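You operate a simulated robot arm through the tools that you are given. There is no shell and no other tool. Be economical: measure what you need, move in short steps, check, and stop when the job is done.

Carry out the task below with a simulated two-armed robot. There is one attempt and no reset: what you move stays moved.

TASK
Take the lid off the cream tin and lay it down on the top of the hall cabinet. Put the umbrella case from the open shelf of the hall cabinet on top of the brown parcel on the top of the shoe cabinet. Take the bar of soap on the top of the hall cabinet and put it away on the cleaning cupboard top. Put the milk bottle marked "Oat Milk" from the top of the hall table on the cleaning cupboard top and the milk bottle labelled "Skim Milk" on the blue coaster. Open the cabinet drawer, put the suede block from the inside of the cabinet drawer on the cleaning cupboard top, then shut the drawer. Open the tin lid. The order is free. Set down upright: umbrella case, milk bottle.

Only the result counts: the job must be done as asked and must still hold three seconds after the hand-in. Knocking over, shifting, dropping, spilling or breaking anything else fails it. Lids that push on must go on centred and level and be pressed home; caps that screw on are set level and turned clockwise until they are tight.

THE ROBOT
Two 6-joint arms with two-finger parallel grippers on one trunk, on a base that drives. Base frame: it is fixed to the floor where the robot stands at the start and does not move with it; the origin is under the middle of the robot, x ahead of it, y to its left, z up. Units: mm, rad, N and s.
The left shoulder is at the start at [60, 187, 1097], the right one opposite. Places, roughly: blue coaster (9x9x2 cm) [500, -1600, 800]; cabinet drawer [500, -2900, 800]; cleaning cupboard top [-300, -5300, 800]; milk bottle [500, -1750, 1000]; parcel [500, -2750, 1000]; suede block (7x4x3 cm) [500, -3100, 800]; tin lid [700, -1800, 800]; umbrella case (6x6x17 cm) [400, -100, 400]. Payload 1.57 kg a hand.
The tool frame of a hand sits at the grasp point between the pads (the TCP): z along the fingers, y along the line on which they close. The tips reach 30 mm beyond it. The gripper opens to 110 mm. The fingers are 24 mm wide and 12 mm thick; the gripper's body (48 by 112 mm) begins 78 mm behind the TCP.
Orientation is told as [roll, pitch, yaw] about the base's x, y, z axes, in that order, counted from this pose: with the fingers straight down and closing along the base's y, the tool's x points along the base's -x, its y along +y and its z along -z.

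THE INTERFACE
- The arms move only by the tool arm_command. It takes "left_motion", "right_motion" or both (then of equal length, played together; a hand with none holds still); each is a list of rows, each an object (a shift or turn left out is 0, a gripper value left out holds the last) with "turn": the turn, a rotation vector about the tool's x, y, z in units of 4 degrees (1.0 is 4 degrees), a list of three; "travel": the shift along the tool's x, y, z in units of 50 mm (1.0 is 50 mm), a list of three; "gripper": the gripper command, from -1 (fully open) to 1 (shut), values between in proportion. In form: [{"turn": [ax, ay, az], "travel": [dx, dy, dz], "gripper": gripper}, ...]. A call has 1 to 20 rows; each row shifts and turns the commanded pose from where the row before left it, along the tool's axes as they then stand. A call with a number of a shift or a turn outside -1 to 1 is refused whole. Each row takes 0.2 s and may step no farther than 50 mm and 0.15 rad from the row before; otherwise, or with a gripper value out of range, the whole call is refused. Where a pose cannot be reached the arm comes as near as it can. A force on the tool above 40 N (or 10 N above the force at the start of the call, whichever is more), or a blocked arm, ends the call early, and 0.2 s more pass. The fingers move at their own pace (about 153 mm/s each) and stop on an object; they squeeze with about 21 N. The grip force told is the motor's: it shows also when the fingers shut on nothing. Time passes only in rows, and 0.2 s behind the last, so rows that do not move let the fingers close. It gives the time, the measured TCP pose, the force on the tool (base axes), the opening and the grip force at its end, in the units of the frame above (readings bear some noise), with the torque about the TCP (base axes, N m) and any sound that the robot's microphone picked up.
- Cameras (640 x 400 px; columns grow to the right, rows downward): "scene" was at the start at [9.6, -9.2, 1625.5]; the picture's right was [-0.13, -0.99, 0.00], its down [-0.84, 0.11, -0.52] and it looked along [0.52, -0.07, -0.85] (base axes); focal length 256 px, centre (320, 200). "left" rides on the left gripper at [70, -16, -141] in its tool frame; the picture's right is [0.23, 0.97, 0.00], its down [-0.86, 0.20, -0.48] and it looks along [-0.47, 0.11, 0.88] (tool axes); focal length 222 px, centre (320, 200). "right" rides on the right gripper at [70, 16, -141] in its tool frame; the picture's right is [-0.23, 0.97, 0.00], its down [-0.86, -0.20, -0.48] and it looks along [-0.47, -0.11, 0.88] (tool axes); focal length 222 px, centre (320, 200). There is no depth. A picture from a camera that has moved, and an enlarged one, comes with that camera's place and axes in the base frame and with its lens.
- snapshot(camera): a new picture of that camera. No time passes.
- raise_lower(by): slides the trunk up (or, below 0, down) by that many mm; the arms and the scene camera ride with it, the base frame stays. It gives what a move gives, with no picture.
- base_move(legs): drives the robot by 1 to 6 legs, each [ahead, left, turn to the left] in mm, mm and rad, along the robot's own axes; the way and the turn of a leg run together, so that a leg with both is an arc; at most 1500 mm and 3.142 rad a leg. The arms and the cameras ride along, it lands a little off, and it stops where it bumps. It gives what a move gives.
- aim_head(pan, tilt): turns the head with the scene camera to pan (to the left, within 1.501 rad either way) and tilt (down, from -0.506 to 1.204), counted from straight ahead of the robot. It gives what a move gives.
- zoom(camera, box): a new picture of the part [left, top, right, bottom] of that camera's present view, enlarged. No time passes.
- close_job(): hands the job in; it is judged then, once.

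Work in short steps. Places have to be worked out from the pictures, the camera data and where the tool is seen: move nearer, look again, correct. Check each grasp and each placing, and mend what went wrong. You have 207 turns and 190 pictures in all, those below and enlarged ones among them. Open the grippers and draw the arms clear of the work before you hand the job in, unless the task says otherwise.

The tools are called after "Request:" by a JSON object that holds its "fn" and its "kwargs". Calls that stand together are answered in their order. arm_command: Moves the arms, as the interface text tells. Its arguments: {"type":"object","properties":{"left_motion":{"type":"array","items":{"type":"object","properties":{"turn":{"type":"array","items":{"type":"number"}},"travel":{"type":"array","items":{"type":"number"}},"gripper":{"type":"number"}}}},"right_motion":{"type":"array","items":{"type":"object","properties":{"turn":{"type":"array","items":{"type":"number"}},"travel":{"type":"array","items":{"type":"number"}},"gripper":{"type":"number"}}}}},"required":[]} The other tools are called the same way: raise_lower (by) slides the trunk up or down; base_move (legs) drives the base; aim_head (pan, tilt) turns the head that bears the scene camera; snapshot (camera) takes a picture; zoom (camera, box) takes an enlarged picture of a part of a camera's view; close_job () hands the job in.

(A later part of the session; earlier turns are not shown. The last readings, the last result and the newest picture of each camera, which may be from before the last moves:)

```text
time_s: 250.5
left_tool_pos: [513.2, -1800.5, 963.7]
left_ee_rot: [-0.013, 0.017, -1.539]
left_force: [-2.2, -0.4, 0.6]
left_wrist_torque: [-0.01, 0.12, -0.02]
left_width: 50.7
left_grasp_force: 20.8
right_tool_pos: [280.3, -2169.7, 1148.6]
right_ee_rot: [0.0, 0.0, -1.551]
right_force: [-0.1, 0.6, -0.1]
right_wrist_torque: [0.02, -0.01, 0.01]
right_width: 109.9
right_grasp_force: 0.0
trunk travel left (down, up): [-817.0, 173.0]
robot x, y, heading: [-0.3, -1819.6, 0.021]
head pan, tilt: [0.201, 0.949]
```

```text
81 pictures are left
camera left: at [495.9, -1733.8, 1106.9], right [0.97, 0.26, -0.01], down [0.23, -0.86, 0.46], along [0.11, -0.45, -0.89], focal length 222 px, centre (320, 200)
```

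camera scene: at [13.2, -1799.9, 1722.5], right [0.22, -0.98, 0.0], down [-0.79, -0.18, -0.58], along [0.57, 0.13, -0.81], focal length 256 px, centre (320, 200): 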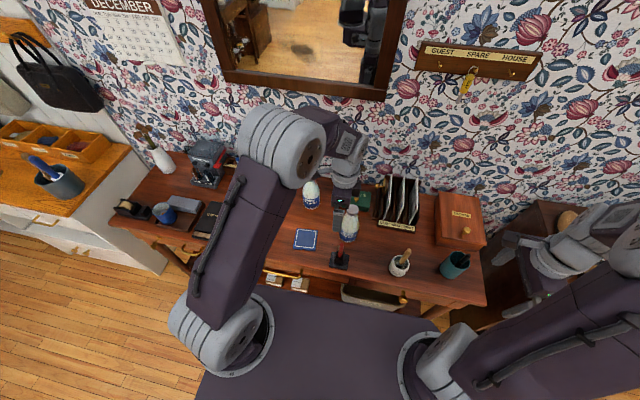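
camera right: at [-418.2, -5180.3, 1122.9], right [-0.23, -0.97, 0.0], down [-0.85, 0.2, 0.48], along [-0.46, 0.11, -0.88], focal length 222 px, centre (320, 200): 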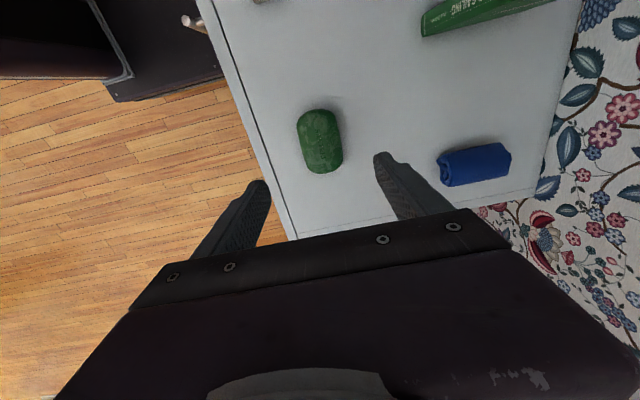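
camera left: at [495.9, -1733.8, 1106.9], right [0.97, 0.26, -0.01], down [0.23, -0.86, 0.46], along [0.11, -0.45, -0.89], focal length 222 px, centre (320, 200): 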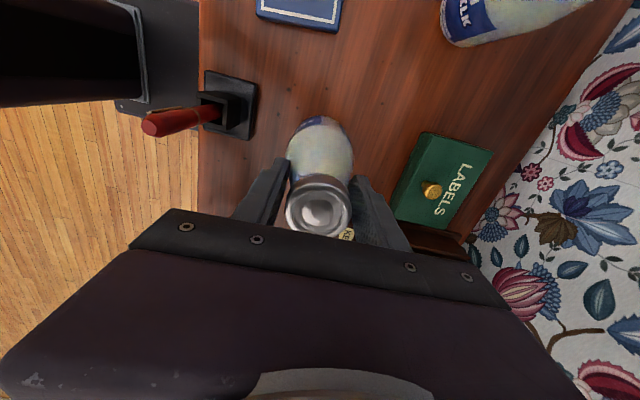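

The 51 mm width suggests the tips touch the tapering neck below the cap. Regrip 14 mm higher so that the pads hold the cap itself.

Request:
{"fn": "arm_command", "kwargs": {"left_motion": [{"gripper": -0.2}, {"gripper": -0.4, "travel": [-0.06, 0, -0.28]}, {}, {"gripper": 1}, {"gripper": 1}, {"gripper": 1}]}}

Request:
{"fn": "snapshot", "kwargs": {"camera": "left"}}

```text
time_s: 251.9
left_tool_pos: [512.8, -1804.3, 980.2]
left_ee_rot: [-0.011, 0.015, -1.541]
left_force: [0.8, 0.7, 3.6]
left_wrist_torque: [0.1, -0.57, 0.01]
left_width: 43.8
left_grasp_force: 21.0
right_tool_pos: [281.3, -2169.7, 1149.5]
right_ee_rot: [-0.001, 0.001, -1.552]
right_force: [-0.1, 0.1, -0.1]
right_wrist_torque: [0.01, -0.02, 0.0]
right_width: 110.1
right_grasp_force: 0.0
trunk travel left (down, up): [-817.0, 173.0]
robot x, y, heading: [-1.3, -1817.5, 0.024]
head pan, tilt: [0.201, 0.949]
```

```text
80 pictures are left
camera left: at [496.1, -1737.6, 1122.8], right [0.97, 0.26, -0.01], down [0.23, -0.86, 0.46], along [0.11, -0.45, -0.89], focal length 222 px, centre (320, 200)
```

left: 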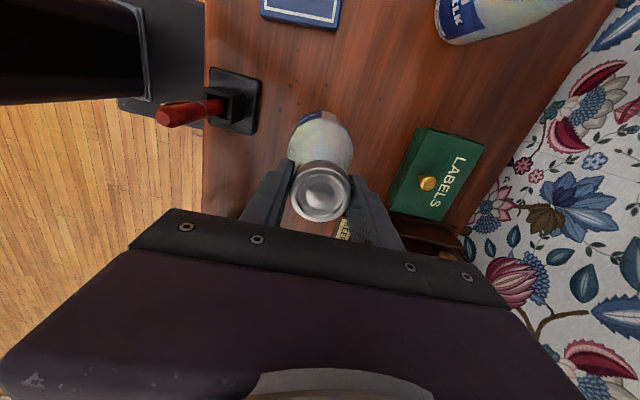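

Width 43.8 = cap. Lift 60 mm and check.

Request:
{"fn": "arm_command", "kwargs": {"left_motion": [{"travel": [0, 0, -0.2]}, {"travel": [0, 0, -0.4]}, {"travel": [0, 0, -0.6]}, {}]}}

Request:
{"fn": "zoom", "kwargs": {"camera": "scene", "box": [270, 140, 430, 280]}}

```text
time_s: 252.9
left_tool_pos: [516.8, -1806.4, 1038.3]
left_ee_rot: [-0.014, 0.018, -1.539]
left_force: [0.4, 0.6, -9.0]
left_wrist_torque: [-0.04, -0.02, 0.01]
left_width: 43.3
left_grasp_force: 21.5
right_tool_pos: [281.2, -2168.5, 1147.8]
right_ee_rot: [-0.001, 0.002, -1.55]
right_force: [0.3, 0.0, 1.1]
right_wrist_torque: [-0.01, -0.03, -0.03]
right_width: 109.9
right_grasp_force: 0.1
trunk travel left (down, up): [-817.0, 173.0]
robot x, y, heading: [4.0, -1810.3, 0.018]
head pan, tilt: [0.201, 0.949]
```

```text
2.86 times, centred on (350, 210) of scene
camera zoom: at [15.8, -1799.7, 1722.4], right [0.22, -0.98, 0.0], down [-0.79, -0.18, -0.58], along [0.57, 0.13, -0.81], focal length 732 px, centre (234, 171)
```

zoom: 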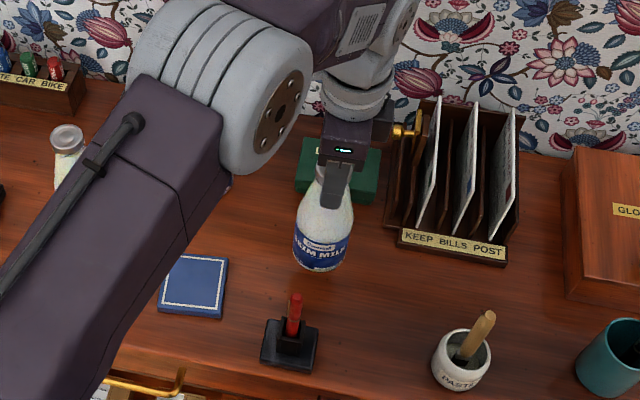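

Bottle lifts cleanly (~0.9 kg). Carry it over the coaster.

Request:
{"fn": "arm_command", "kwargs": {"left_motion": [{"travel": [0.67, -0.1, 0]}, {"travel": [0.67, -0.2, 0]}, {"travel": [0.67, -0.28, 0]}, {"travel": [0.67, -0.28, 0]}, {"travel": [0.67, -0.28, 0]}, {}, {}]}}

Request:
{"fn": "snapshot", "kwargs": {"camera": "left"}}

Request:
{"fn": "snapshot", "kwargs": {"camera": "scene"}}

```text
time_s: 254.5
left_tool_pos: [452.1, -1637.3, 1042.0]
left_ee_rot: [-0.012, 0.017, -1.54]
left_force: [0.5, 0.6, -10.1]
left_wrist_torque: [-0.06, 0.0, 0.01]
left_width: 43.6
left_grasp_force: 21.0
right_tool_pos: [282.2, -2170.1, 1148.0]
right_ee_rot: [-0.001, 0.001, -1.552]
right_force: [0.3, -1.1, 0.7]
right_wrist_torque: [-0.03, 0.02, -0.04]
right_width: 110.2
right_grasp_force: 0.0
trunk travel left (down, up): [-817.0, 173.0]
robot x, y, heading: [1.5, -1813.0, 0.018]
head pan, tilt: [0.201, 0.949]
```

```text
78 pictures are left
camera left: at [434.1, -1571.3, 1184.7], right [0.97, 0.26, -0.01], down [0.23, -0.86, 0.46], along [0.11, -0.45, -0.89], focal length 222 px, centre (320, 200)
```

left: 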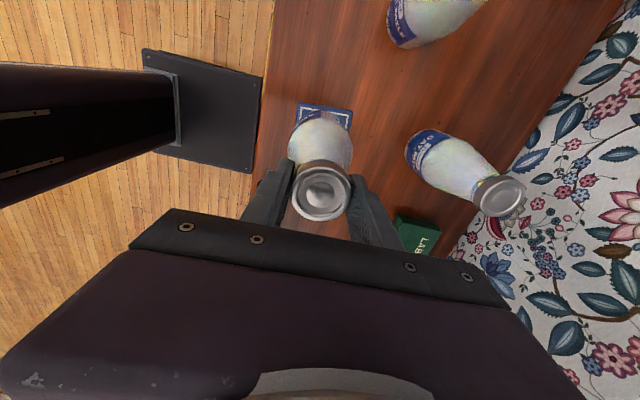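

```text
77 pictures are left
camera scene: at [15.1, -1799.5, 1722.4], right [0.22, -0.98, 0.0], down [-0.79, -0.18, -0.58], along [0.57, 0.13, -0.81], focal length 256 px, centre (320, 200)
```

scene: 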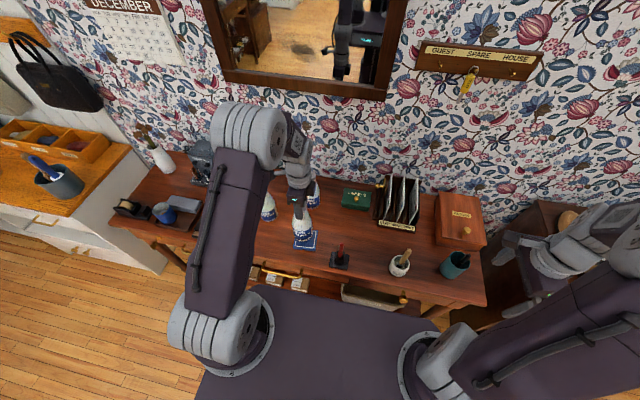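

Zoom to refine coaster centre before lowering.

Request:
{"fn": "zoom", "kwargs": {"camera": "left", "box": [250, 80, 410, 220]}}

Request:
{"fn": "zoom", "kwargs": {"camera": "scene", "box": [250, 180, 378, 280]}}

```text
2.86 times, centred on (330, 150) of left
camera zoom: at [434.1, -1571.3, 1184.7], right [0.97, 0.26, -0.01], down [0.23, -0.86, 0.46], along [0.11, -0.45, -0.89], focal length 635 px, centre (291, 343)
```

zoom: 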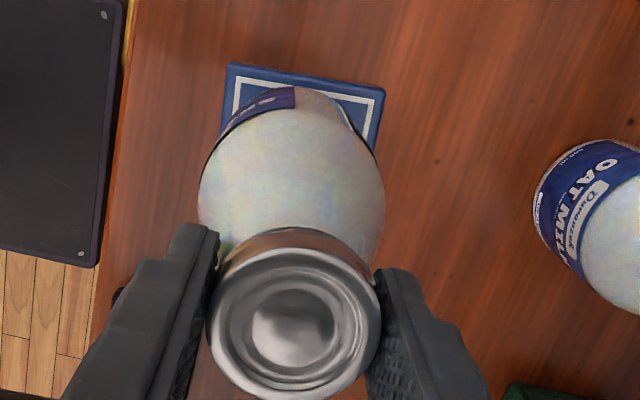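

```text
4.00 times, centred on (314, 230) of scene
camera zoom: at [15.1, -1799.5, 1722.4], right [0.22, -0.98, 0.0], down [-0.79, -0.18, -0.58], along [0.57, 0.13, -0.81], focal length 1025 px, centre (344, 80)
```

zoom: 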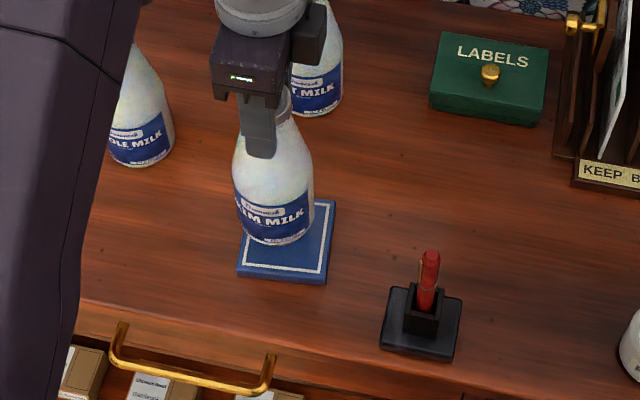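

Coaster centre ≈[455,-1643]. Correct by a few mm and lower.

Request:
{"fn": "arm_command", "kwargs": {"left_motion": [{"travel": [-0.12, 0.06, 0.3]}, {"travel": [0, 0, 0.36]}, {}, {"travel": [0, 0, 0.05]}, {"travel": [0, 0, 0.05]}, {}]}}

Request:
{"fn": "zoom", "kwargs": {"camera": "scene", "box": [250, 180, 378, 280]}}

```text
time_s: 255.9
left_tool_pos: [454.8, -1645.5, 1002.8]
left_ee_rot: [-0.012, 0.015, -1.541]
left_force: [-0.8, 0.4, -9.7]
left_wrist_torque: [0.04, -0.02, 0.02]
left_width: 43.4
left_grasp_force: 21.2
right_tool_pos: [281.4, -2169.1, 1149.7]
right_ee_rot: [-0.001, 0.0, -1.552]
right_force: [-0.5, 0.4, -0.4]
right_wrist_torque: [0.0, 0.01, 0.0]
right_width: 110.2
right_grasp_force: 0.1
trunk travel left (down, up): [-817.0, 173.0]
robot x, y, heading: [0.8, -1817.3, 0.024]
head pan, tilt: [0.201, 0.949]
```

```text
4.00 times, centred on (314, 230) of scene
camera zoom: at [14.4, -1798.9, 1722.4], right [0.22, -0.98, 0.0], down [-0.79, -0.18, -0.58], along [0.57, 0.13, -0.81], focal length 1025 px, centre (344, 80)
```

zoom: 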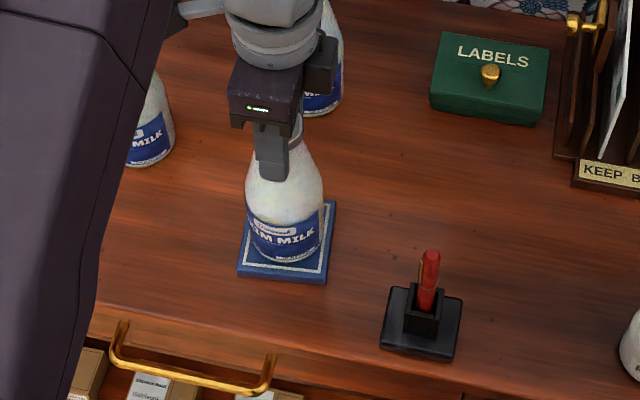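

Centred over the coaster. Lower by 2 mm rows until contact.

Request:
{"fn": "arm_command", "kwargs": {"left_motion": [{"travel": [0, 0, 0.04]}, {}, {"travel": [0, 0, 0.04]}, {}]}}

```text
time_s: 256.9
left_tool_pos: [455.0, -1646.6, 999.3]
left_ee_rot: [-0.014, 0.016, -1.54]
left_force: [0.7, 0.0, -8.6]
left_wrist_torque: [-0.02, -0.03, 0.02]
left_width: 43.5
left_grasp_force: 20.6
right_tool_pos: [282.3, -2170.3, 1147.5]
right_ee_rot: [-0.002, 0.001, -1.552]
right_force: [0.9, 0.0, 0.1]
right_wrist_torque: [-0.01, 0.04, -0.05]
right_width: 110.2
right_grasp_force: 0.0
trunk travel left (down, up): [-817.0, 173.0]
robot x, y, heading: [0.1, -1814.7, 0.015]
head pan, tilt: [0.201, 0.949]
```

Request:
{"fn": "arm_command", "kwargs": {"left_motion": [{"travel": [0, 0, 0.04]}, {}, {"travel": [0, 0, 0.03]}, {}]}}

```text
time_s: 257.9
left_tool_pos: [453.9, -1645.5, 997.3]
left_ee_rot: [-0.008, 0.018, -1.54]
left_force: [-1.3, 2.1, 6.9]
left_wrist_torque: [0.48, -0.35, 0.1]
left_width: 43.3
left_grasp_force: 21.0
right_tool_pos: [279.3, -2170.3, 1149.2]
right_ee_rot: [0.001, 0.002, -1.553]
right_force: [-0.3, -0.2, 0.5]
right_wrist_torque: [-0.02, 0.04, 0.0]
right_width: 110.2
right_grasp_force: 0.2
trunk travel left (down, up): [-817.0, 173.0]
robot x, y, heading: [0.6, -1813.4, 0.02]
head pan, tilt: [0.201, 0.949]
```

Contact. Ease, open, and lift off.

Request:
{"fn": "arm_command", "kwargs": {"left_motion": [{"travel": [0, 0, -0.03]}, {"gripper": 0}, {"gripper": -0.5}, {"gripper": -1}, {"travel": [0, 0, -0.4]}, {"travel": [0, 0, -0.9]}, {"travel": [0, 0, -0.9]}, {}]}}

Request:
{"fn": "snapshot", "kwargs": {"camera": "left"}}

Request:
{"fn": "zoom", "kwargs": {"camera": "scene", "box": [250, 150, 410, 280]}}

```text
time_s: 259.7
left_tool_pos: [456.9, -1647.9, 1106.5]
left_ee_rot: [-0.012, 0.019, -1.538]
left_force: [-0.4, 1.0, -0.7]
left_wrist_torque: [0.0, -0.01, 0.03]
left_width: 109.9
left_grasp_force: 0.2
right_tool_pos: [281.3, -2169.6, 1148.5]
right_ee_rot: [-0.004, 0.001, -1.552]
right_force: [0.2, -0.1, -0.1]
right_wrist_torque: [0.01, 0.05, 0.02]
right_width: 110.0
right_grasp_force: 0.0
trunk travel left (down, up): [-817.0, 173.0]
robot x, y, heading: [-0.3, -1814.8, 0.024]
head pan, tilt: [0.201, 0.949]
```

```text
73 pictures are left
camera left: at [440.1, -1581.1, 1249.2], right [0.97, 0.26, -0.01], down [0.23, -0.86, 0.46], along [0.11, -0.45, -0.89], focal length 222 px, centre (320, 200)
```

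left: 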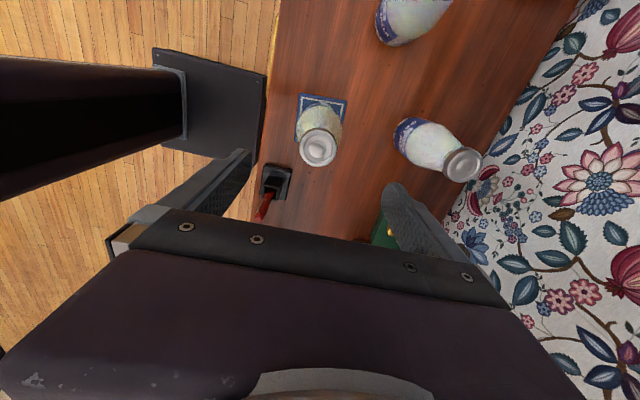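

```text
3.08 times, centred on (330, 215) of scene
camera zoom: at [14.1, -1799.7, 1722.4], right [0.22, -0.98, 0.0], down [-0.79, -0.18, -0.58], along [0.57, 0.13, -0.81], focal length 789 px, centre (289, 154)
```

zoom: 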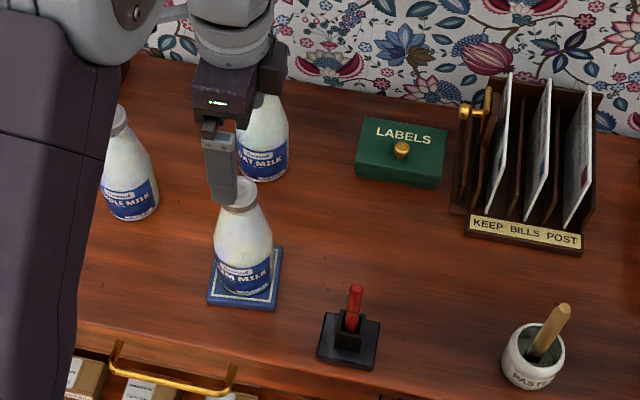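

Skim is on the coaster. Next the green "LABELS" tin: its knob is at ≈[650,-1808,~865]. Move the left hand over towards it and turn its closing axis to y (parallel to the rear hinge) so the knob can pivot in the pads.

Request:
{"fn": "arm_command", "kwargs": {"left_motion": [{"travel": [-0.8, 0.2, -0.2]}, {"travel": [-0.8, 0.2, -0.2]}, {"travel": [-0.8, 0.2, 0]}, {"travel": [-0.8, 0.2, 0]}, {"turn": [0, 0, -1]}, {"turn": [0, 0, -1]}, {"turn": [0, 0, -1]}, {"turn": [0, 0, -1]}, {"turn": [0, 0, -1]}, {"turn": [0, 0, -1]}, {"turn": [0, 0, -1]}, {"turn": [0, 0, -1]}, {"turn": [0, 0, -1]}, {"turn": [0, 0, -1]}, {"turn": [0, 0, -1]}, {"turn": [0, 0, -1]}, {"turn": [0, 0, -1]}, {"turn": [0, 0, -1]}, {"turn": [0, 0, -1]}, {"turn": [0, 0, -1]}], "right_motion": [{"travel": [0, -0.5, -0.6]}, {"travel": [0, -0.5, -0.6]}, {"travel": [0, 0, -0.6]}, {}, {}, {}, {}, {}, {}, {}, {}, {}, {}, {}, {}, {}, {}, {}, {}, {}]}}

Request:
{"fn": "arm_command", "kwargs": {"left_motion": [{"turn": [0, 0, -1]}, {"turn": [0, 0, -1]}, {"turn": [0, 0, -1]}, {"turn": [0, 0, -1]}, {"turn": [0, 0, -1]}, {"turn": [0, 0, -1]}, {"turn": [0, 0, -0.2]}]}}

Request:
{"fn": "base_move", "kwargs": {"legs": [[75, 0, -0.02]]}}

Request:
{"fn": "snapshot", "kwargs": {"camera": "left"}}

Request:
{"fn": "snapshot", "kwargs": {"camera": "scene"}}

```text
time_s: 263.9
left_tool_pos: [500.9, -1807.9, 1125.4]
left_ee_rot: [0.011, 0.017, -0.421]
left_force: [-0.2, 0.8, 0.5]
left_wrist_torque: [-0.02, 0.01, -0.01]
left_width: 110.1
left_grasp_force: 0.0
right_tool_pos: [228.8, -2169.7, 1236.0]
right_ee_rot: [0.0, 0.001, -1.552]
right_force: [-0.1, -0.4, -0.2]
right_wrist_torque: [-0.01, 0.02, -0.04]
right_width: 110.1
right_grasp_force: 0.2
trunk travel left (down, up): [-817.0, 173.0]
robot x, y, heading: [2.0, -1816.0, 0.018]
head pan, tilt: [0.201, 0.949]
```

```text
time_s: 265.5
left_tool_pos: [502.4, -1808.0, 1125.2]
left_ee_rot: [0.016, 0.011, 0.009]
left_force: [-0.1, 0.1, 0.1]
left_wrist_torque: [0.0, -0.02, 0.06]
left_width: 109.9
left_grasp_force: 0.0
right_tool_pos: [227.9, -2168.3, 1236.4]
right_ee_rot: [0.001, 0.003, -1.552]
right_force: [0.2, 0.0, 0.8]
right_wrist_torque: [0.0, 0.01, 0.0]
right_width: 109.9
right_grasp_force: 0.0
trunk travel left (down, up): [-817.0, 173.0]
robot x, y, heading: [0.4, -1813.5, 0.02]
head pan, tilt: [0.201, 0.949]
```

```text
time_s: 266.6
left_tool_pos: [570.5, -1814.8, 1127.6]
left_ee_rot: [0.016, 0.009, -0.009]
left_force: [-0.1, -0.2, -0.1]
left_wrist_torque: [-0.04, -0.01, 0.01]
left_width: 110.0
left_grasp_force: 0.0
right_tool_pos: [290.8, -2171.6, 1237.9]
right_ee_rot: [0.003, -0.002, -1.57]
right_force: [-0.2, -1.0, -0.1]
right_wrist_torque: [0.03, -0.05, 0.0]
right_width: 110.0
right_grasp_force: 0.0
trunk travel left (down, up): [-817.0, 173.0]
robot x, y, heading: [77.4, -1812.1, 0.004]
head pan, tilt: [0.201, 0.949]
```

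```text
71 pictures are left
camera left: at [502.2, -1832.7, 1269.1], right [-0.22, 0.98, 0.02], down [0.86, 0.18, 0.48], along [0.46, 0.12, -0.88], focal length 222 px, centre (320, 200)
```

left: 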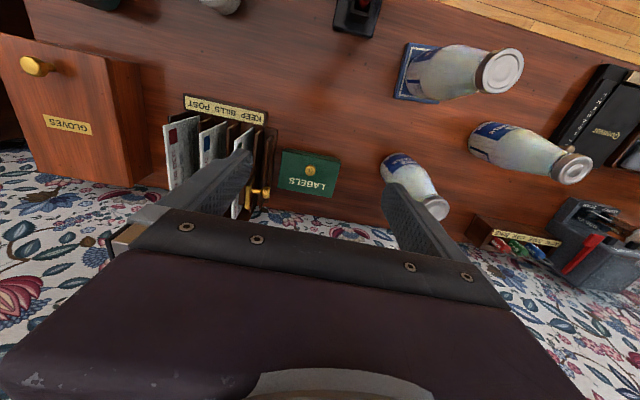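

```text
70 pictures are left
camera scene: at [81.0, -1798.7, 1722.5], right [0.2, -0.98, 0.0], down [-0.79, -0.16, -0.59], along [0.57, 0.12, -0.81], focal length 256 px, centre (320, 200)
```

scene: 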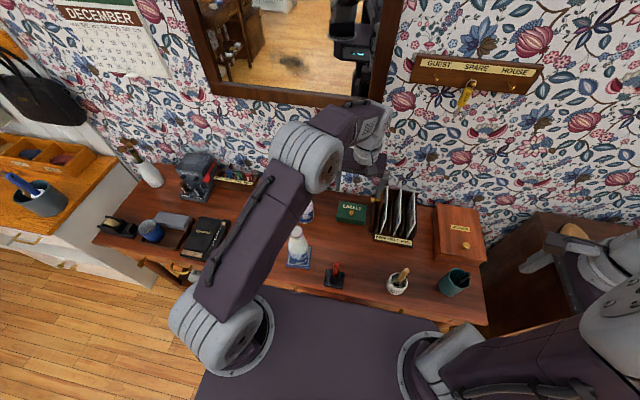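

Knob ray agrees with ≈[655,-1810]. Lower the trunk 150 mm, extend over the knob and view again.

Request:
{"fn": "raise_lower", "kwargs": {"by": -170}}

Request:
{"fn": "arm_command", "kwargs": {"left_motion": [{"travel": [-0.75, 0.05, 0], "gripper": 0}, {"travel": [-0.75, 0.05, 0]}, {}]}}

Request:
{"fn": "snapshot", "kwargs": {"camera": "left"}}

Request:
{"fn": "zoom", "kwargs": {"camera": "scene", "box": [270, 130, 430, 230]}}

```text
time_s: 268.5
left_tool_pos: [576.8, -1814.5, 955.4]
left_ee_rot: [0.017, 0.012, -0.007]
left_force: [-0.5, -0.3, -0.2]
left_wrist_torque: [0.02, 0.0, 0.01]
left_width: 110.1
left_grasp_force: 0.1
right_tool_pos: [296.7, -2172.3, 1066.5]
right_ee_rot: [-0.001, 0.0, -1.569]
right_force: [0.3, -0.1, 0.0]
right_wrist_torque: [-0.02, 0.03, 0.0]
right_width: 109.8
right_grasp_force: 0.0
trunk travel left (down, up): [-647.0, 343.0]
robot x, y, heading: [74.8, -1809.4, 0.001]
head pan, tilt: [0.201, 0.949]
```

```text
time_s: 269.3
left_tool_pos: [634.2, -1804.1, 956.4]
left_ee_rot: [0.018, 0.012, -0.008]
left_force: [0.9, 0.8, 0.4]
left_wrist_torque: [-0.01, 0.01, -0.02]
left_width: 55.1
left_grasp_force: 0.3
left hand out of reach, approached as far as the arm can: row 2
right_tool_pos: [295.2, -2172.8, 1066.0]
right_ee_rot: [0.0, 0.001, -1.57]
right_force: [0.2, -0.2, 0.7]
right_wrist_torque: [0.02, 0.0, 0.02]
right_width: 110.0
right_grasp_force: 0.1
trunk travel left (down, up): [-647.0, 343.0]
robot x, y, heading: [77.4, -1813.1, -0.003]
head pan, tilt: [0.201, 0.949]
```

```text
69 pictures are left
camera left: at [565.3, -1821.7, 1098.6], right [-0.22, 0.98, 0.02], down [0.86, 0.18, 0.47], along [0.46, 0.12, -0.88], focal length 222 px, centre (320, 200)
```

left: 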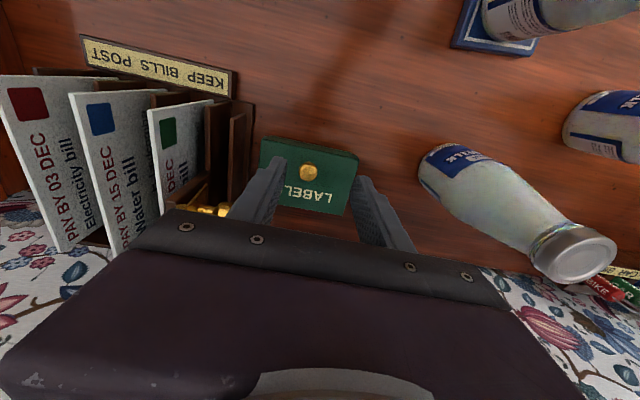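

```text
4.00 times, centred on (350, 180) of scene
camera zoom: at [86.9, -1799.2, 1552.4], right [0.2, -0.98, 0.0], down [-0.8, -0.16, -0.58], along [0.57, 0.12, -0.81], focal length 1025 px, centre (200, 280)
```

zoom: 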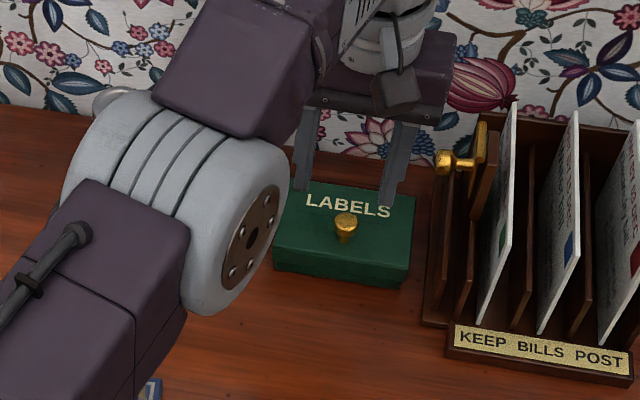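

Knob top at [653,-1809,869]. Tilt the fingers 20° forward to gain reach, then approach the knob.

Request:
{"fn": "arm_command", "kwargs": {"left_motion": [{"turn": [0, -1, 0]}, {"turn": [0, -1, 0]}, {"turn": [0, -1, 0]}, {"turn": [0, -1, 0]}, {"turn": [0, -1, 0]}, {"travel": [0.26, -0.1, 0.3]}, {"travel": [0, 0, 0.5]}, {}]}}

Request:
{"fn": "snapshot", "kwargs": {"camera": "left"}}

Request:
{"fn": "zoom", "kwargs": {"camera": "scene", "box": [270, 130, 430, 230]}}

```text
time_s: 271.1
left_tool_pos: [638.8, -1810.9, 914.6]
left_ee_rot: [0.017, -0.337, -0.014]
left_force: [-0.2, 0.7, 0.4]
left_wrist_torque: [-0.02, 0.01, -0.01]
left_width: 55.0
left_grasp_force: 0.0
left hand out of reach, approached as far as the arm can: row 1
right_tool_pos: [295.6, -2171.8, 1066.8]
right_ee_rot: [0.0, 0.002, -1.568]
right_force: [-0.6, -0.2, -0.9]
right_wrist_torque: [0.02, -0.03, 0.01]
right_width: 110.0
right_grasp_force: 0.0
trunk travel left (down, up): [-647.0, 343.0]
robot x, y, heading: [73.6, -1811.7, -0.002]
head pan, tilt: [0.201, 0.949]
```

```text
67 pictures are left
camera left: at [526.0, -1827.0, 1023.1], right [-0.21, 0.98, -0.06], down [0.65, 0.18, 0.74], along [0.73, 0.11, -0.67], focal length 222 px, centre (320, 200)
```

left: 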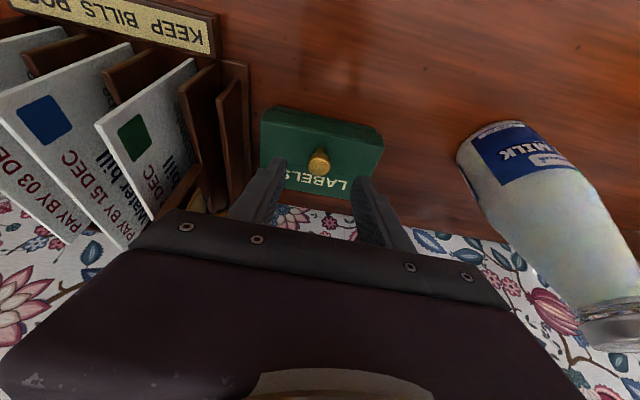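

```text
4.00 times, centred on (350, 180) of scene
camera zoom: at [87.8, -1799.0, 1552.4], right [0.2, -0.98, 0.0], down [-0.8, -0.16, -0.58], along [0.57, 0.12, -0.81], focal length 1025 px, centre (200, 280)
```

zoom: 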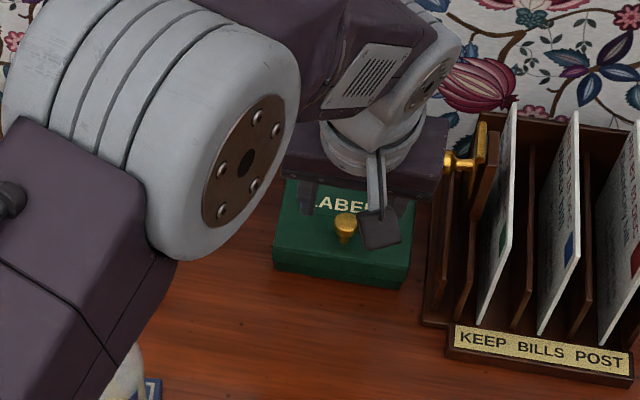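

Knob is 54 mm ahead along the tool. Advance 37 mm and close on it.

Request:
{"fn": "arm_command", "kwargs": {"left_motion": [{"travel": [0.08, 0.02, 0.4]}, {"travel": [0, 0, 0.36]}, {}]}}

Request:
{"fn": "zoom", "kwargs": {"camera": "left", "box": [220, 80, 420, 240]}}

```text
time_s: 271.9
left_tool_pos: [646.9, -1807.2, 876.0]
left_ee_rot: [0.018, -0.338, -0.014]
left_force: [-0.1, -1.1, -0.1]
left_wrist_torque: [0.02, -0.01, 0.01]
left_width: 55.0
left_grasp_force: 0.0
right_tool_pos: [296.6, -2172.6, 1066.4]
right_ee_rot: [0.001, 0.0, -1.568]
right_force: [0.1, 0.3, 0.1]
right_wrist_torque: [0.0, 0.02, -0.02]
right_width: 109.9
right_grasp_force: 0.1
trunk travel left (down, up): [-647.0, 343.0]
robot x, y, heading: [78.2, -1811.7, 0.004]
head pan, tilt: [0.201, 0.949]
```

```text
2.50 times, centred on (320, 160) of left
camera zoom: at [534.4, -1825.3, 986.3], right [-0.21, 0.98, -0.06], down [0.65, 0.18, 0.74], along [0.73, 0.11, -0.67], focal length 555 px, centre (320, 300)
```

zoom: 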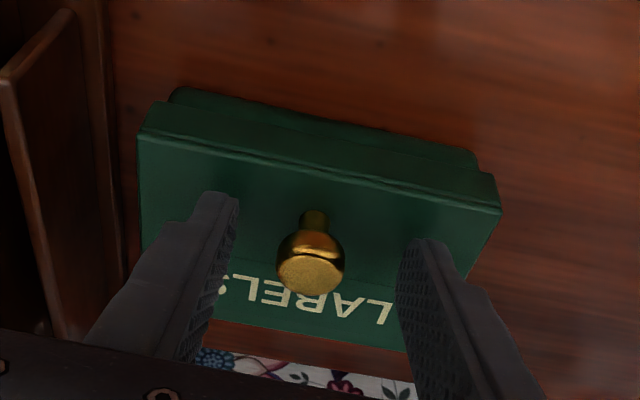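

Fingers straddle the knob. Close.

Request:
{"fn": "arm_command", "kwargs": {"left_motion": [{"gripper": 0.4}, {"gripper": 1}, {"gripper": 1}, {}]}}

Request:
{"fn": "zoom", "kwargs": {"camera": "left", "box": [220, 80, 420, 240]}}

```text
time_s: 272.9
left_tool_pos: [648.6, -1811.8, 875.9]
left_ee_rot: [0.02, -0.336, -0.017]
left_force: [0.5, -11.5, -1.0]
left_wrist_torque: [-0.27, 0.1, -0.14]
left_width: 21.1
left_grasp_force: 35.1
right_tool_pos: [296.7, -2174.2, 1066.1]
right_ee_rot: [-0.001, 0.004, -1.571]
right_force: [0.0, -0.4, -0.1]
right_wrist_torque: [0.0, -0.01, 0.01]
right_width: 110.1
right_grasp_force: 0.0
trunk travel left (down, up): [-647.0, 343.0]
robot x, y, heading: [76.2, -1812.4, 0.004]
head pan, tilt: [0.201, 0.949]
```

```text
2.50 times, centred on (320, 160) of left
camera zoom: at [534.6, -1827.7, 986.4], right [-0.21, 0.98, -0.06], down [0.65, 0.18, 0.74], along [0.73, 0.11, -0.67], focal length 555 px, centre (320, 300)
```

zoom: 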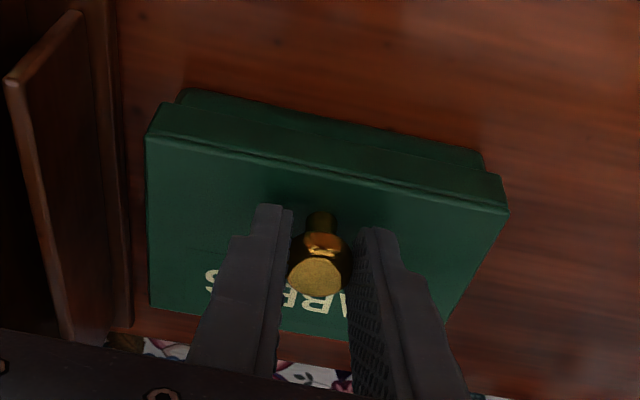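

Knob gripped (21 mm). Relieve the side force and lift along a small arc to test the lid.

Request:
{"fn": "arm_command", "kwargs": {"left_motion": [{"travel": [0, -0.06, 0]}, {"travel": [-0.05, 0, -0.06]}, {"travel": [-0.06, 0, -0.06]}, {"travel": [-0.07, 0, -0.05]}, {"travel": [-0.07, 0, -0.05]}, {}]}}

Request:
{"fn": "zoom", "kwargs": {"camera": "left", "box": [220, 80, 420, 240]}}

```text
time_s: 274.3
left_tool_pos: [657.5, -1810.4, 890.8]
left_ee_rot: [0.018, -0.334, -0.014]
left_force: [-5.2, 1.7, -12.6]
left_wrist_torque: [0.04, 1.06, 0.01]
left_width: 20.8
left_grasp_force: 33.7
right_tool_pos: [298.3, -2171.4, 1065.8]
right_ee_rot: [-0.001, 0.0, -1.568]
right_force: [0.8, 0.4, 0.3]
right_wrist_torque: [-0.03, -0.04, 0.01]
right_width: 110.2
right_grasp_force: 0.1
trunk travel left (down, up): [-647.0, 343.0]
robot x, y, heading: [71.9, -1816.5, -0.003]
head pan, tilt: [0.201, 0.949]
```

```text
2.50 times, centred on (320, 160) of left
camera zoom: at [543.6, -1828.0, 999.9], right [-0.21, 0.98, -0.06], down [0.65, 0.18, 0.74], along [0.73, 0.11, -0.67], focal length 555 px, centre (320, 300)
```

zoom: 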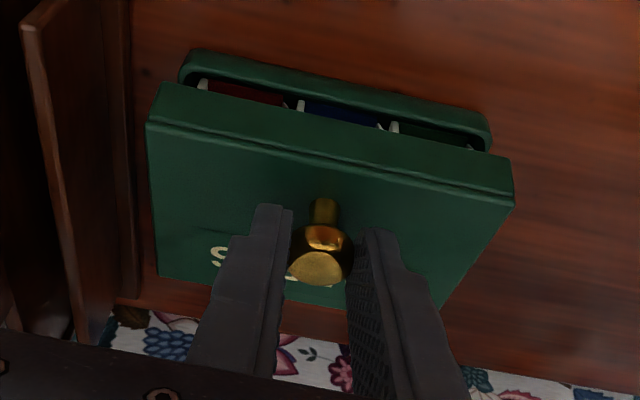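

The lid is hinged at the back and opens (~20°). Continue along the arc, tilting the hand further forward for reach.

Request:
{"fn": "arm_command", "kwargs": {"left_motion": [{"turn": [0, -0.6, 0], "travel": [-0.059, 0, -0.012]}, {"turn": [0, -0.6, 0], "travel": [-0.059, 0, -0.012]}, {"turn": [0, -0.6, 0], "travel": [-0.059, 0, -0.012]}, {"turn": [0, -0.6, 0], "travel": [-0.059, 0, -0.012]}, {"turn": [0, -0.6, 0], "travel": [-0.059, 0, -0.012]}, {"turn": [0, -0.6, 0], "travel": [-0.048, 0, 0.015]}, {"turn": [0, -0.6, 0], "travel": [-0.048, 0, 0.015]}, {"turn": [0, -0.6, 0], "travel": [-0.048, 0, 0.015]}, {"turn": [0, -0.6, 0], "travel": [-0.048, 0, 0.015]}, {"turn": [0, -0.6, 0], "travel": [-0.048, 0, 0.015]}, {}]}}

Request:
{"fn": "snapshot", "kwargs": {"camera": "left"}}

Request:
{"fn": "zoom", "kwargs": {"camera": "scene", "box": [270, 130, 430, 230]}}

```text
time_s: 276.7
left_tool_pos: [680.1, -1811.0, 905.5]
left_ee_rot: [0.022, -0.758, -0.023]
left_force: [-6.6, 8.7, 3.8]
left_wrist_torque: [0.16, 0.4, 0.05]
left_width: 17.6
left_grasp_force: 32.8
right_tool_pos: [294.7, -2170.6, 1066.9]
right_ee_rot: [0.002, -0.001, -1.569]
right_force: [-0.7, -0.1, 1.1]
right_wrist_torque: [0.01, 0.0, -0.02]
right_width: 110.0
right_grasp_force: 0.1
trunk travel left (down, up): [-647.0, 343.0]
robot x, y, heading: [77.9, -1815.9, 0.0]
head pan, tilt: [0.201, 0.949]
```

```text
62 pictures are left
camera left: at [531.1, -1826.6, 959.4], right [-0.16, 0.98, -0.14], down [0.29, 0.18, 0.94], along [0.94, 0.11, -0.32], focal length 222 px, centre (320, 200)
```

left: 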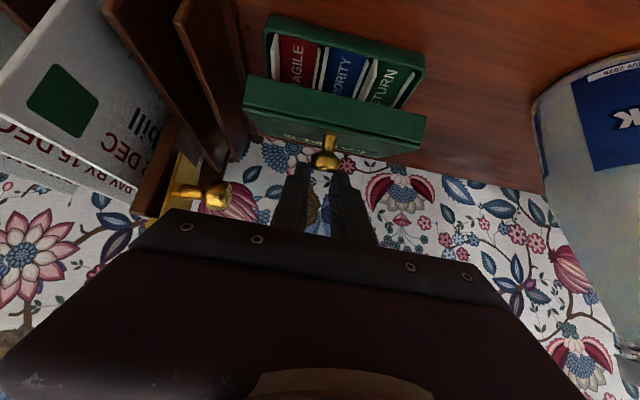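

```text
4.00 times, centred on (350, 180) of scene
camera zoom: at [86.3, -1796.9, 1552.4], right [0.2, -0.98, 0.0], down [-0.8, -0.16, -0.58], along [0.57, 0.12, -0.81], focal length 1025 px, centre (200, 280)
```

zoom: 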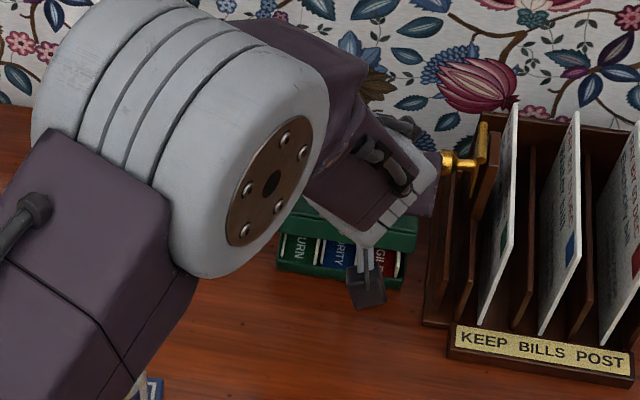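

Lid at ~60°, and the compartments show. Continue pushing the knob back past vertical.

Request:
{"fn": "arm_command", "kwargs": {"left_motion": [{"turn": [0, -0.5, 0], "travel": [-0.052, 0, 0.055]}, {"turn": [0, -0.5, 0], "travel": [-0.05, 0, 0.055]}, {"turn": [0, -0.5, 0], "travel": [-0.048, 0, 0.06]}, {"turn": [0, -0.5, 0], "travel": [-0.045, 0, 0.06]}, {"turn": [0, -0.5, 0], "travel": [-0.04, 0, 0.065]}, {"turn": [0, -0.5, 0], "travel": [-0.03, 0, 0.07]}, {}]}}

Request:
{"fn": "snapshot", "kwargs": {"camera": "left"}}

```text
time_s: 278.3
left_tool_pos: [703.6, -1812.1, 901.4]
left_ee_rot: [0.028, -0.965, -0.031]
left_force: [0.5, -0.1, -0.3]
left_wrist_torque: [0.01, 0.0, -0.02]
left_width: 0.0
left_grasp_force: 21.1
right_tool_pos: [295.6, -2171.8, 1067.6]
right_ee_rot: [0.0, 0.0, -1.569]
right_force: [0.3, -0.5, -0.7]
right_wrist_torque: [0.01, -0.02, 0.04]
right_width: 110.0
right_grasp_force: 0.1
trunk travel left (down, up): [-647.0, 343.0]
robot x, y, heading: [75.9, -1813.3, 0.001]
head pan, tilt: [0.201, 0.949]
```

```text
60 pictures are left
camera left: at [547.6, -1827.1, 923.9], right [-0.12, 0.98, -0.17], down [0.09, 0.18, 0.98], along [0.99, 0.1, -0.11], focal length 222 px, centre (320, 200)
```

left: 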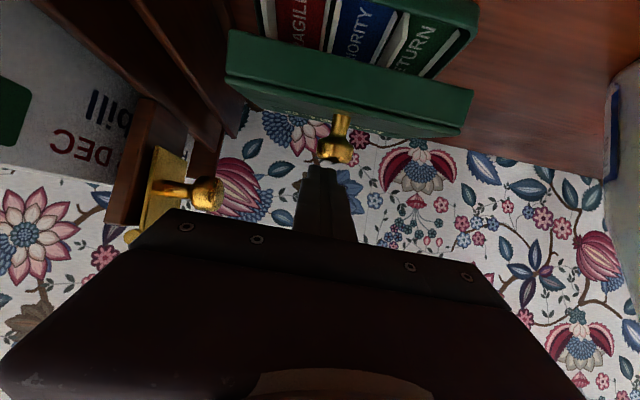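

The knob slipped out but the lid stays up at ~65°. Retreat, then I'll push the lid from its inner side with closed fingertips.

Request:
{"fn": "arm_command", "kwargs": {"left_motion": [{"travel": [0, 0, -0.5]}, {"travel": [0, 0, -0.7]}, {"travel": [0, 0, -0.9]}, {}]}}

Request:
{"fn": "snapshot", "kwargs": {"camera": "left"}}

Request:
{"fn": "zoom", "kwargs": {"camera": "scene", "box": [270, 130, 430, 230]}}

```text
time_s: 279.3
left_tool_pos: [614.8, -1816.1, 961.1]
left_ee_rot: [0.027, -0.963, -0.032]
left_force: [-0.4, -0.2, -0.9]
left_wrist_torque: [-0.03, 0.03, 0.02]
left_width: 0.0
left_grasp_force: 21.0
right_tool_pos: [297.8, -2172.2, 1065.9]
right_ee_rot: [-0.001, 0.001, -1.569]
right_force: [-0.4, 0.3, 0.4]
right_wrist_torque: [0.0, 0.0, 0.03]
right_width: 109.9
right_grasp_force: 0.1
trunk travel left (down, up): [-647.0, 343.0]
robot x, y, heading: [77.6, -1814.1, 0.0]
head pan, tilt: [0.201, 0.949]
```

```text
59 pictures are left
camera left: at [458.1, -1830.6, 983.3], right [-0.12, 0.98, -0.17], down [0.1, 0.18, 0.98], along [0.99, 0.1, -0.12], focal length 222 px, centre (320, 200)
```

left: 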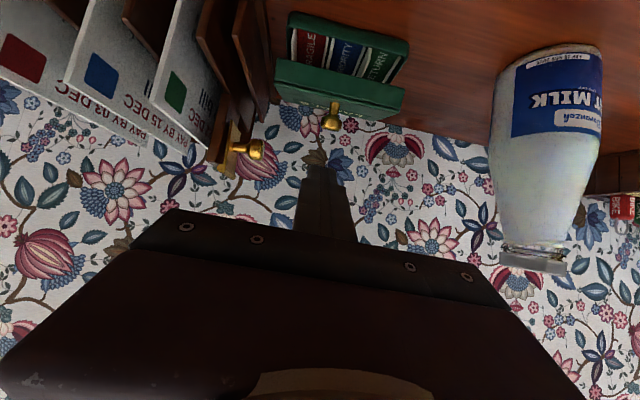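

```text
4.00 times, centred on (350, 180) of scene
camera zoom: at [89.7, -1799.0, 1552.4], right [0.2, -0.98, 0.0], down [-0.8, -0.16, -0.58], along [0.57, 0.12, -0.81], focal length 1025 px, centre (200, 280)
```

zoom: 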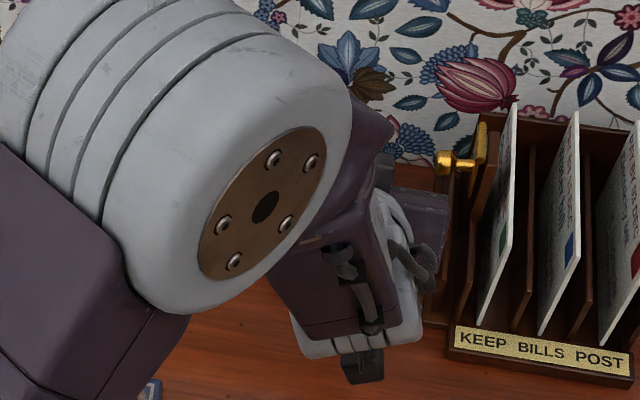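

The lid is at ~25° and holds by friction. I turn to a 45° tool and bring the closed fingertips below its front rim (rim ≈[634, z 865]), staying clear of the pen at x≈396.

Request:
{"fn": "arm_command", "kwargs": {"left_motion": [{"turn": [0, 1, 0], "travel": [0, 0.06, 0]}, {"turn": [0, 1, 0]}, {"turn": [0, 0.55, 0]}, {"travel": [0.57, 0, 0.193]}, {"travel": [0.57, 0, 0.193]}, {"travel": [0.57, 0, 0.193]}, {}]}}

Request:
{"fn": "snapshot", "kwargs": {"camera": "left"}}

Request:
{"fn": "snapshot", "kwargs": {"camera": "scene"}}

```text
time_s: 280.9
left_tool_pos: [577.1, -1807.0, 876.6]
left_ee_rot: [0.022, -0.786, -0.026]
left_force: [0.0, -1.2, -0.1]
left_wrist_torque: [-0.03, 0.0, -0.01]
left_width: 0.2
left_grasp_force: 21.0
right_tool_pos: [296.5, -2172.8, 1066.6]
right_ee_rot: [0.0, -0.001, -1.571]
right_force: [0.7, 0.3, -0.3]
right_wrist_torque: [0.03, 0.02, -0.03]
right_width: 110.0
right_grasp_force: 0.1
trunk travel left (down, up): [-647.0, 343.0]
robot x, y, heading: [76.8, -1814.7, 0.002]
head pan, tilt: [0.201, 0.949]
```

```text
57 pictures are left
camera left: at [426.9, -1822.4, 926.3], right [-0.15, 0.98, -0.14], down [0.27, 0.18, 0.95], along [0.95, 0.1, -0.29], focal length 222 px, centre (320, 200)
```

left: 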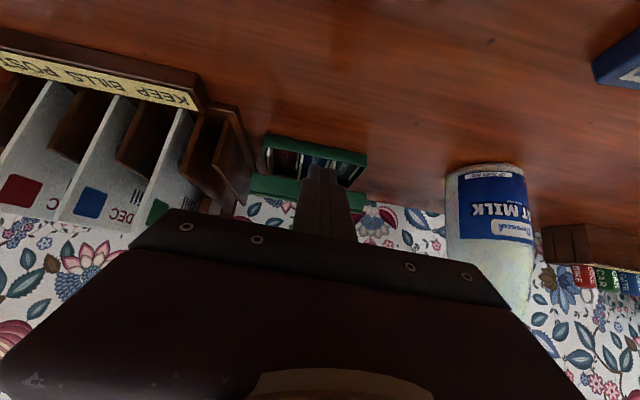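

```text
56 pictures are left
camera scene: at [88.4, -1798.9, 1552.4], right [0.2, -0.98, 0.0], down [-0.8, -0.16, -0.58], along [0.57, 0.12, -0.81], focal length 256 px, centre (320, 200)
```

scene: 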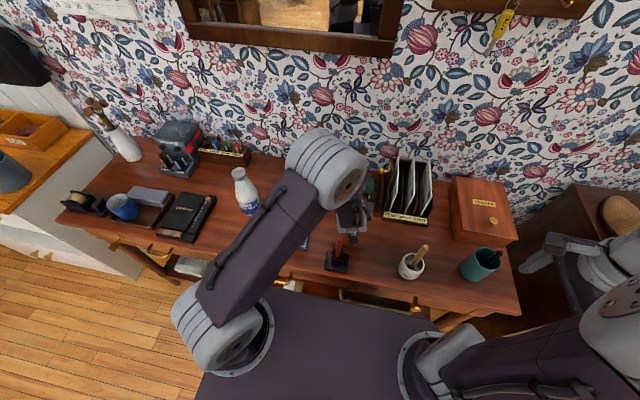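

Pen is clear of the hand. Slide the fingertips in under the rim.

Request:
{"fn": "arm_command", "kwargs": {"left_motion": [{"travel": [-0.17, 0, 0.28]}, {"travel": [-0.17, 0, 0.28]}, {}]}}

Request:
{"fn": "zoom", "kwargs": {"camera": "left", "box": [220, 80, 420, 240]}}

```text
time_s: 281.7
left_tool_pos: [609.0, -1808.8, 872.0]
left_ee_rot: [0.023, -0.785, -0.025]
left_force: [-1.0, -0.3, 0.4]
left_wrist_torque: [0.02, -0.02, -0.02]
left_width: 0.0
left_grasp_force: 21.1
right_tool_pos: [295.9, -2171.1, 1067.3]
right_ee_rot: [0.001, 0.002, -1.569]
right_force: [0.6, 1.4, 0.1]
right_wrist_torque: [-0.03, 0.01, 0.02]
right_width: 110.0
right_grasp_force: 0.0
trunk travel left (down, up): [-647.0, 343.0]
robot x, y, heading: [77.1, -1812.2, -0.001]
head pan, tilt: [0.201, 0.949]
```

```text
2.50 times, centred on (320, 160) of left
camera zoom: at [459.2, -1823.4, 921.7], right [-0.15, 0.98, -0.14], down [0.27, 0.18, 0.95], along [0.95, 0.11, -0.29], focal length 555 px, centre (320, 300)
```

zoom: 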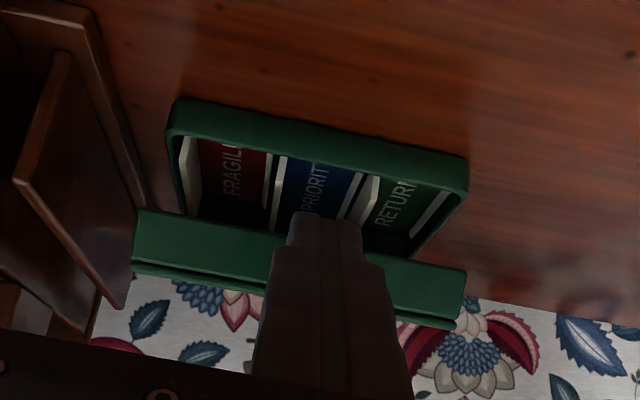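

The lid's underside faces the hand. Move the tips further in under it, then raise and push back.

Request:
{"fn": "arm_command", "kwargs": {"left_motion": [{"travel": [-0.14, 0, 0.14]}, {"travel": [-0.14, 0, 0.14]}, {"travel": [-0.14, 0, 0.14]}, {}]}}

Request:
{"fn": "arm_command", "kwargs": {"left_motion": [{"travel": [-0.14, 0, -0.14]}, {"travel": [-0.14, 0, -0.14]}, {"travel": [-0.14, 0, -0.14]}, {}]}}

Request:
{"fn": "snapshot", "kwargs": {"camera": "left"}}

```text
time_s: 282.4
left_tool_pos: [620.1, -1809.1, 874.9]
left_ee_rot: [0.024, -0.789, -0.026]
left_force: [-34.9, 1.9, 22.2]
left_wrist_torque: [-0.11, -0.21, 0.1]
left_width: 0.0
left_grasp_force: 21.3
right_tool_pos: [286.7, -2170.5, 1068.5]
right_ee_rot: [0.008, -0.001, -1.569]
right_force: [-0.6, -0.1, -0.5]
right_wrist_torque: [-0.02, 0.02, 0.02]
right_width: 110.1
right_grasp_force: 0.1
trunk travel left (down, up): [-647.0, 343.0]
robot x, y, heading: [76.9, -1813.4, 0.005]
head pan, tilt: [0.201, 0.949]
stopped in row 3 (left hand): the force on the tool passed its limit (the readings are from after the stop); the commanded pose is now the measured one
```

```text
time_s: 283.4
left_tool_pos: [628.3, -1809.5, 902.7]
left_ee_rot: [0.023, -0.784, -0.027]
left_force: [0.7, 0.3, 0.4]
left_wrist_torque: [-0.01, 0.0, 0.0]
left_width: 0.0
left_grasp_force: 21.4
right_tool_pos: [296.5, -2171.7, 1067.1]
right_ee_rot: [-0.002, 0.0, -1.569]
right_force: [-0.6, -0.2, 0.9]
right_wrist_torque: [-0.03, 0.05, 0.0]
right_width: 109.9
right_grasp_force: 0.1
trunk travel left (down, up): [-647.0, 343.0]
robot x, y, heading: [75.1, -1811.1, 0.004]
head pan, tilt: [0.201, 0.949]
```

```text
54 pictures are left
camera left: at [478.0, -1824.5, 952.7], right [-0.15, 0.98, -0.14], down [0.27, 0.18, 0.95], along [0.95, 0.1, -0.29], focal length 222 px, centre (320, 200)
```

left: 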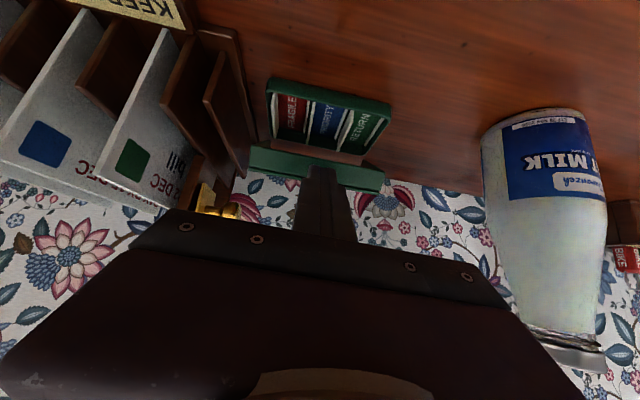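

Zoom in on the present state.

Request:
{"fn": "zoom", "kwargs": {"camera": "left", "box": [230, 60, 410, 220]}}

```text
2.50 times, centred on (320, 140) of left
camera zoom: at [478.0, -1824.5, 952.7], right [-0.15, 0.98, -0.14], down [0.27, 0.18, 0.95], along [0.95, 0.1, -0.29], focal length 555 px, centre (320, 350)
```

zoom: 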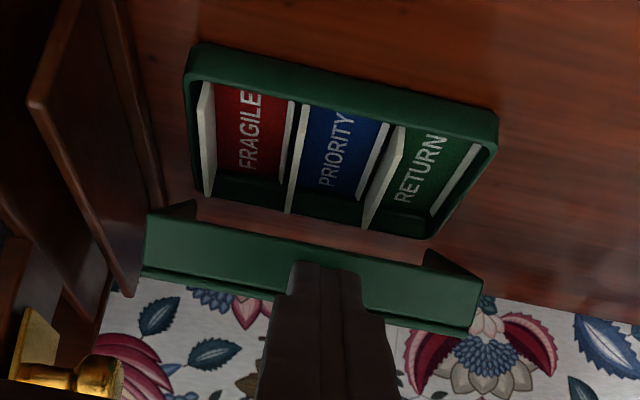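

State is ambiguous, so retreat the hand (forces are zero) and look with the scene camera.

Request:
{"fn": "arm_command", "kwargs": {"left_motion": [{"travel": [0, 0, -0.8]}, {"travel": [0, 0, -0.8]}, {"travel": [0, 0.8, -0.5]}, {"travel": [0, 0.8, -0.5]}, {"travel": [0, 0.8, -0.5]}, {}]}}

Request:
{"fn": "snapshot", "kwargs": {"camera": "scene"}}

Request:
{"fn": "snapshot", "kwargs": {"camera": "left"}}

```text
time_s: 284.8
left_tool_pos: [520.2, -1689.8, 1012.6]
left_ee_rot: [0.025, -0.784, -0.027]
left_force: [0.5, 0.1, 1.0]
left_wrist_torque: [0.02, 0.02, 0.06]
left_width: 0.0
left_grasp_force: 20.8
right_tool_pos: [297.5, -2171.5, 1065.7]
right_ee_rot: [-0.003, 0.002, -1.569]
right_force: [-0.8, -0.7, 0.8]
right_wrist_torque: [0.0, 0.02, 0.01]
right_width: 109.8
right_grasp_force: 0.1
trunk travel left (down, up): [-647.0, 343.0]
robot x, y, heading: [77.7, -1813.6, 0.001]
head pan, tilt: [0.201, 0.949]
```

```text
52 pictures are left
camera scene: at [88.7, -1799.7, 1552.4], right [0.2, -0.98, 0.0], down [-0.8, -0.16, -0.58], along [0.57, 0.12, -0.81], focal length 256 px, centre (320, 200)
```

scene: 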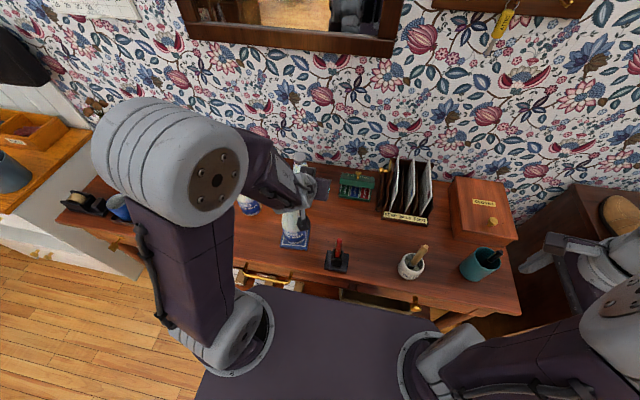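

```text
51 pictures are left
camera left: at [370.2, -1705.4, 1062.6], right [-0.15, 0.98, -0.14], down [0.27, 0.18, 0.95], along [0.95, 0.1, -0.29], focal length 222 px, centre (320, 200)
```

left: 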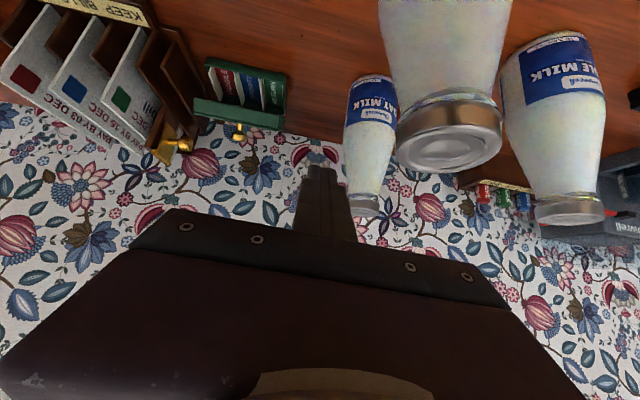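

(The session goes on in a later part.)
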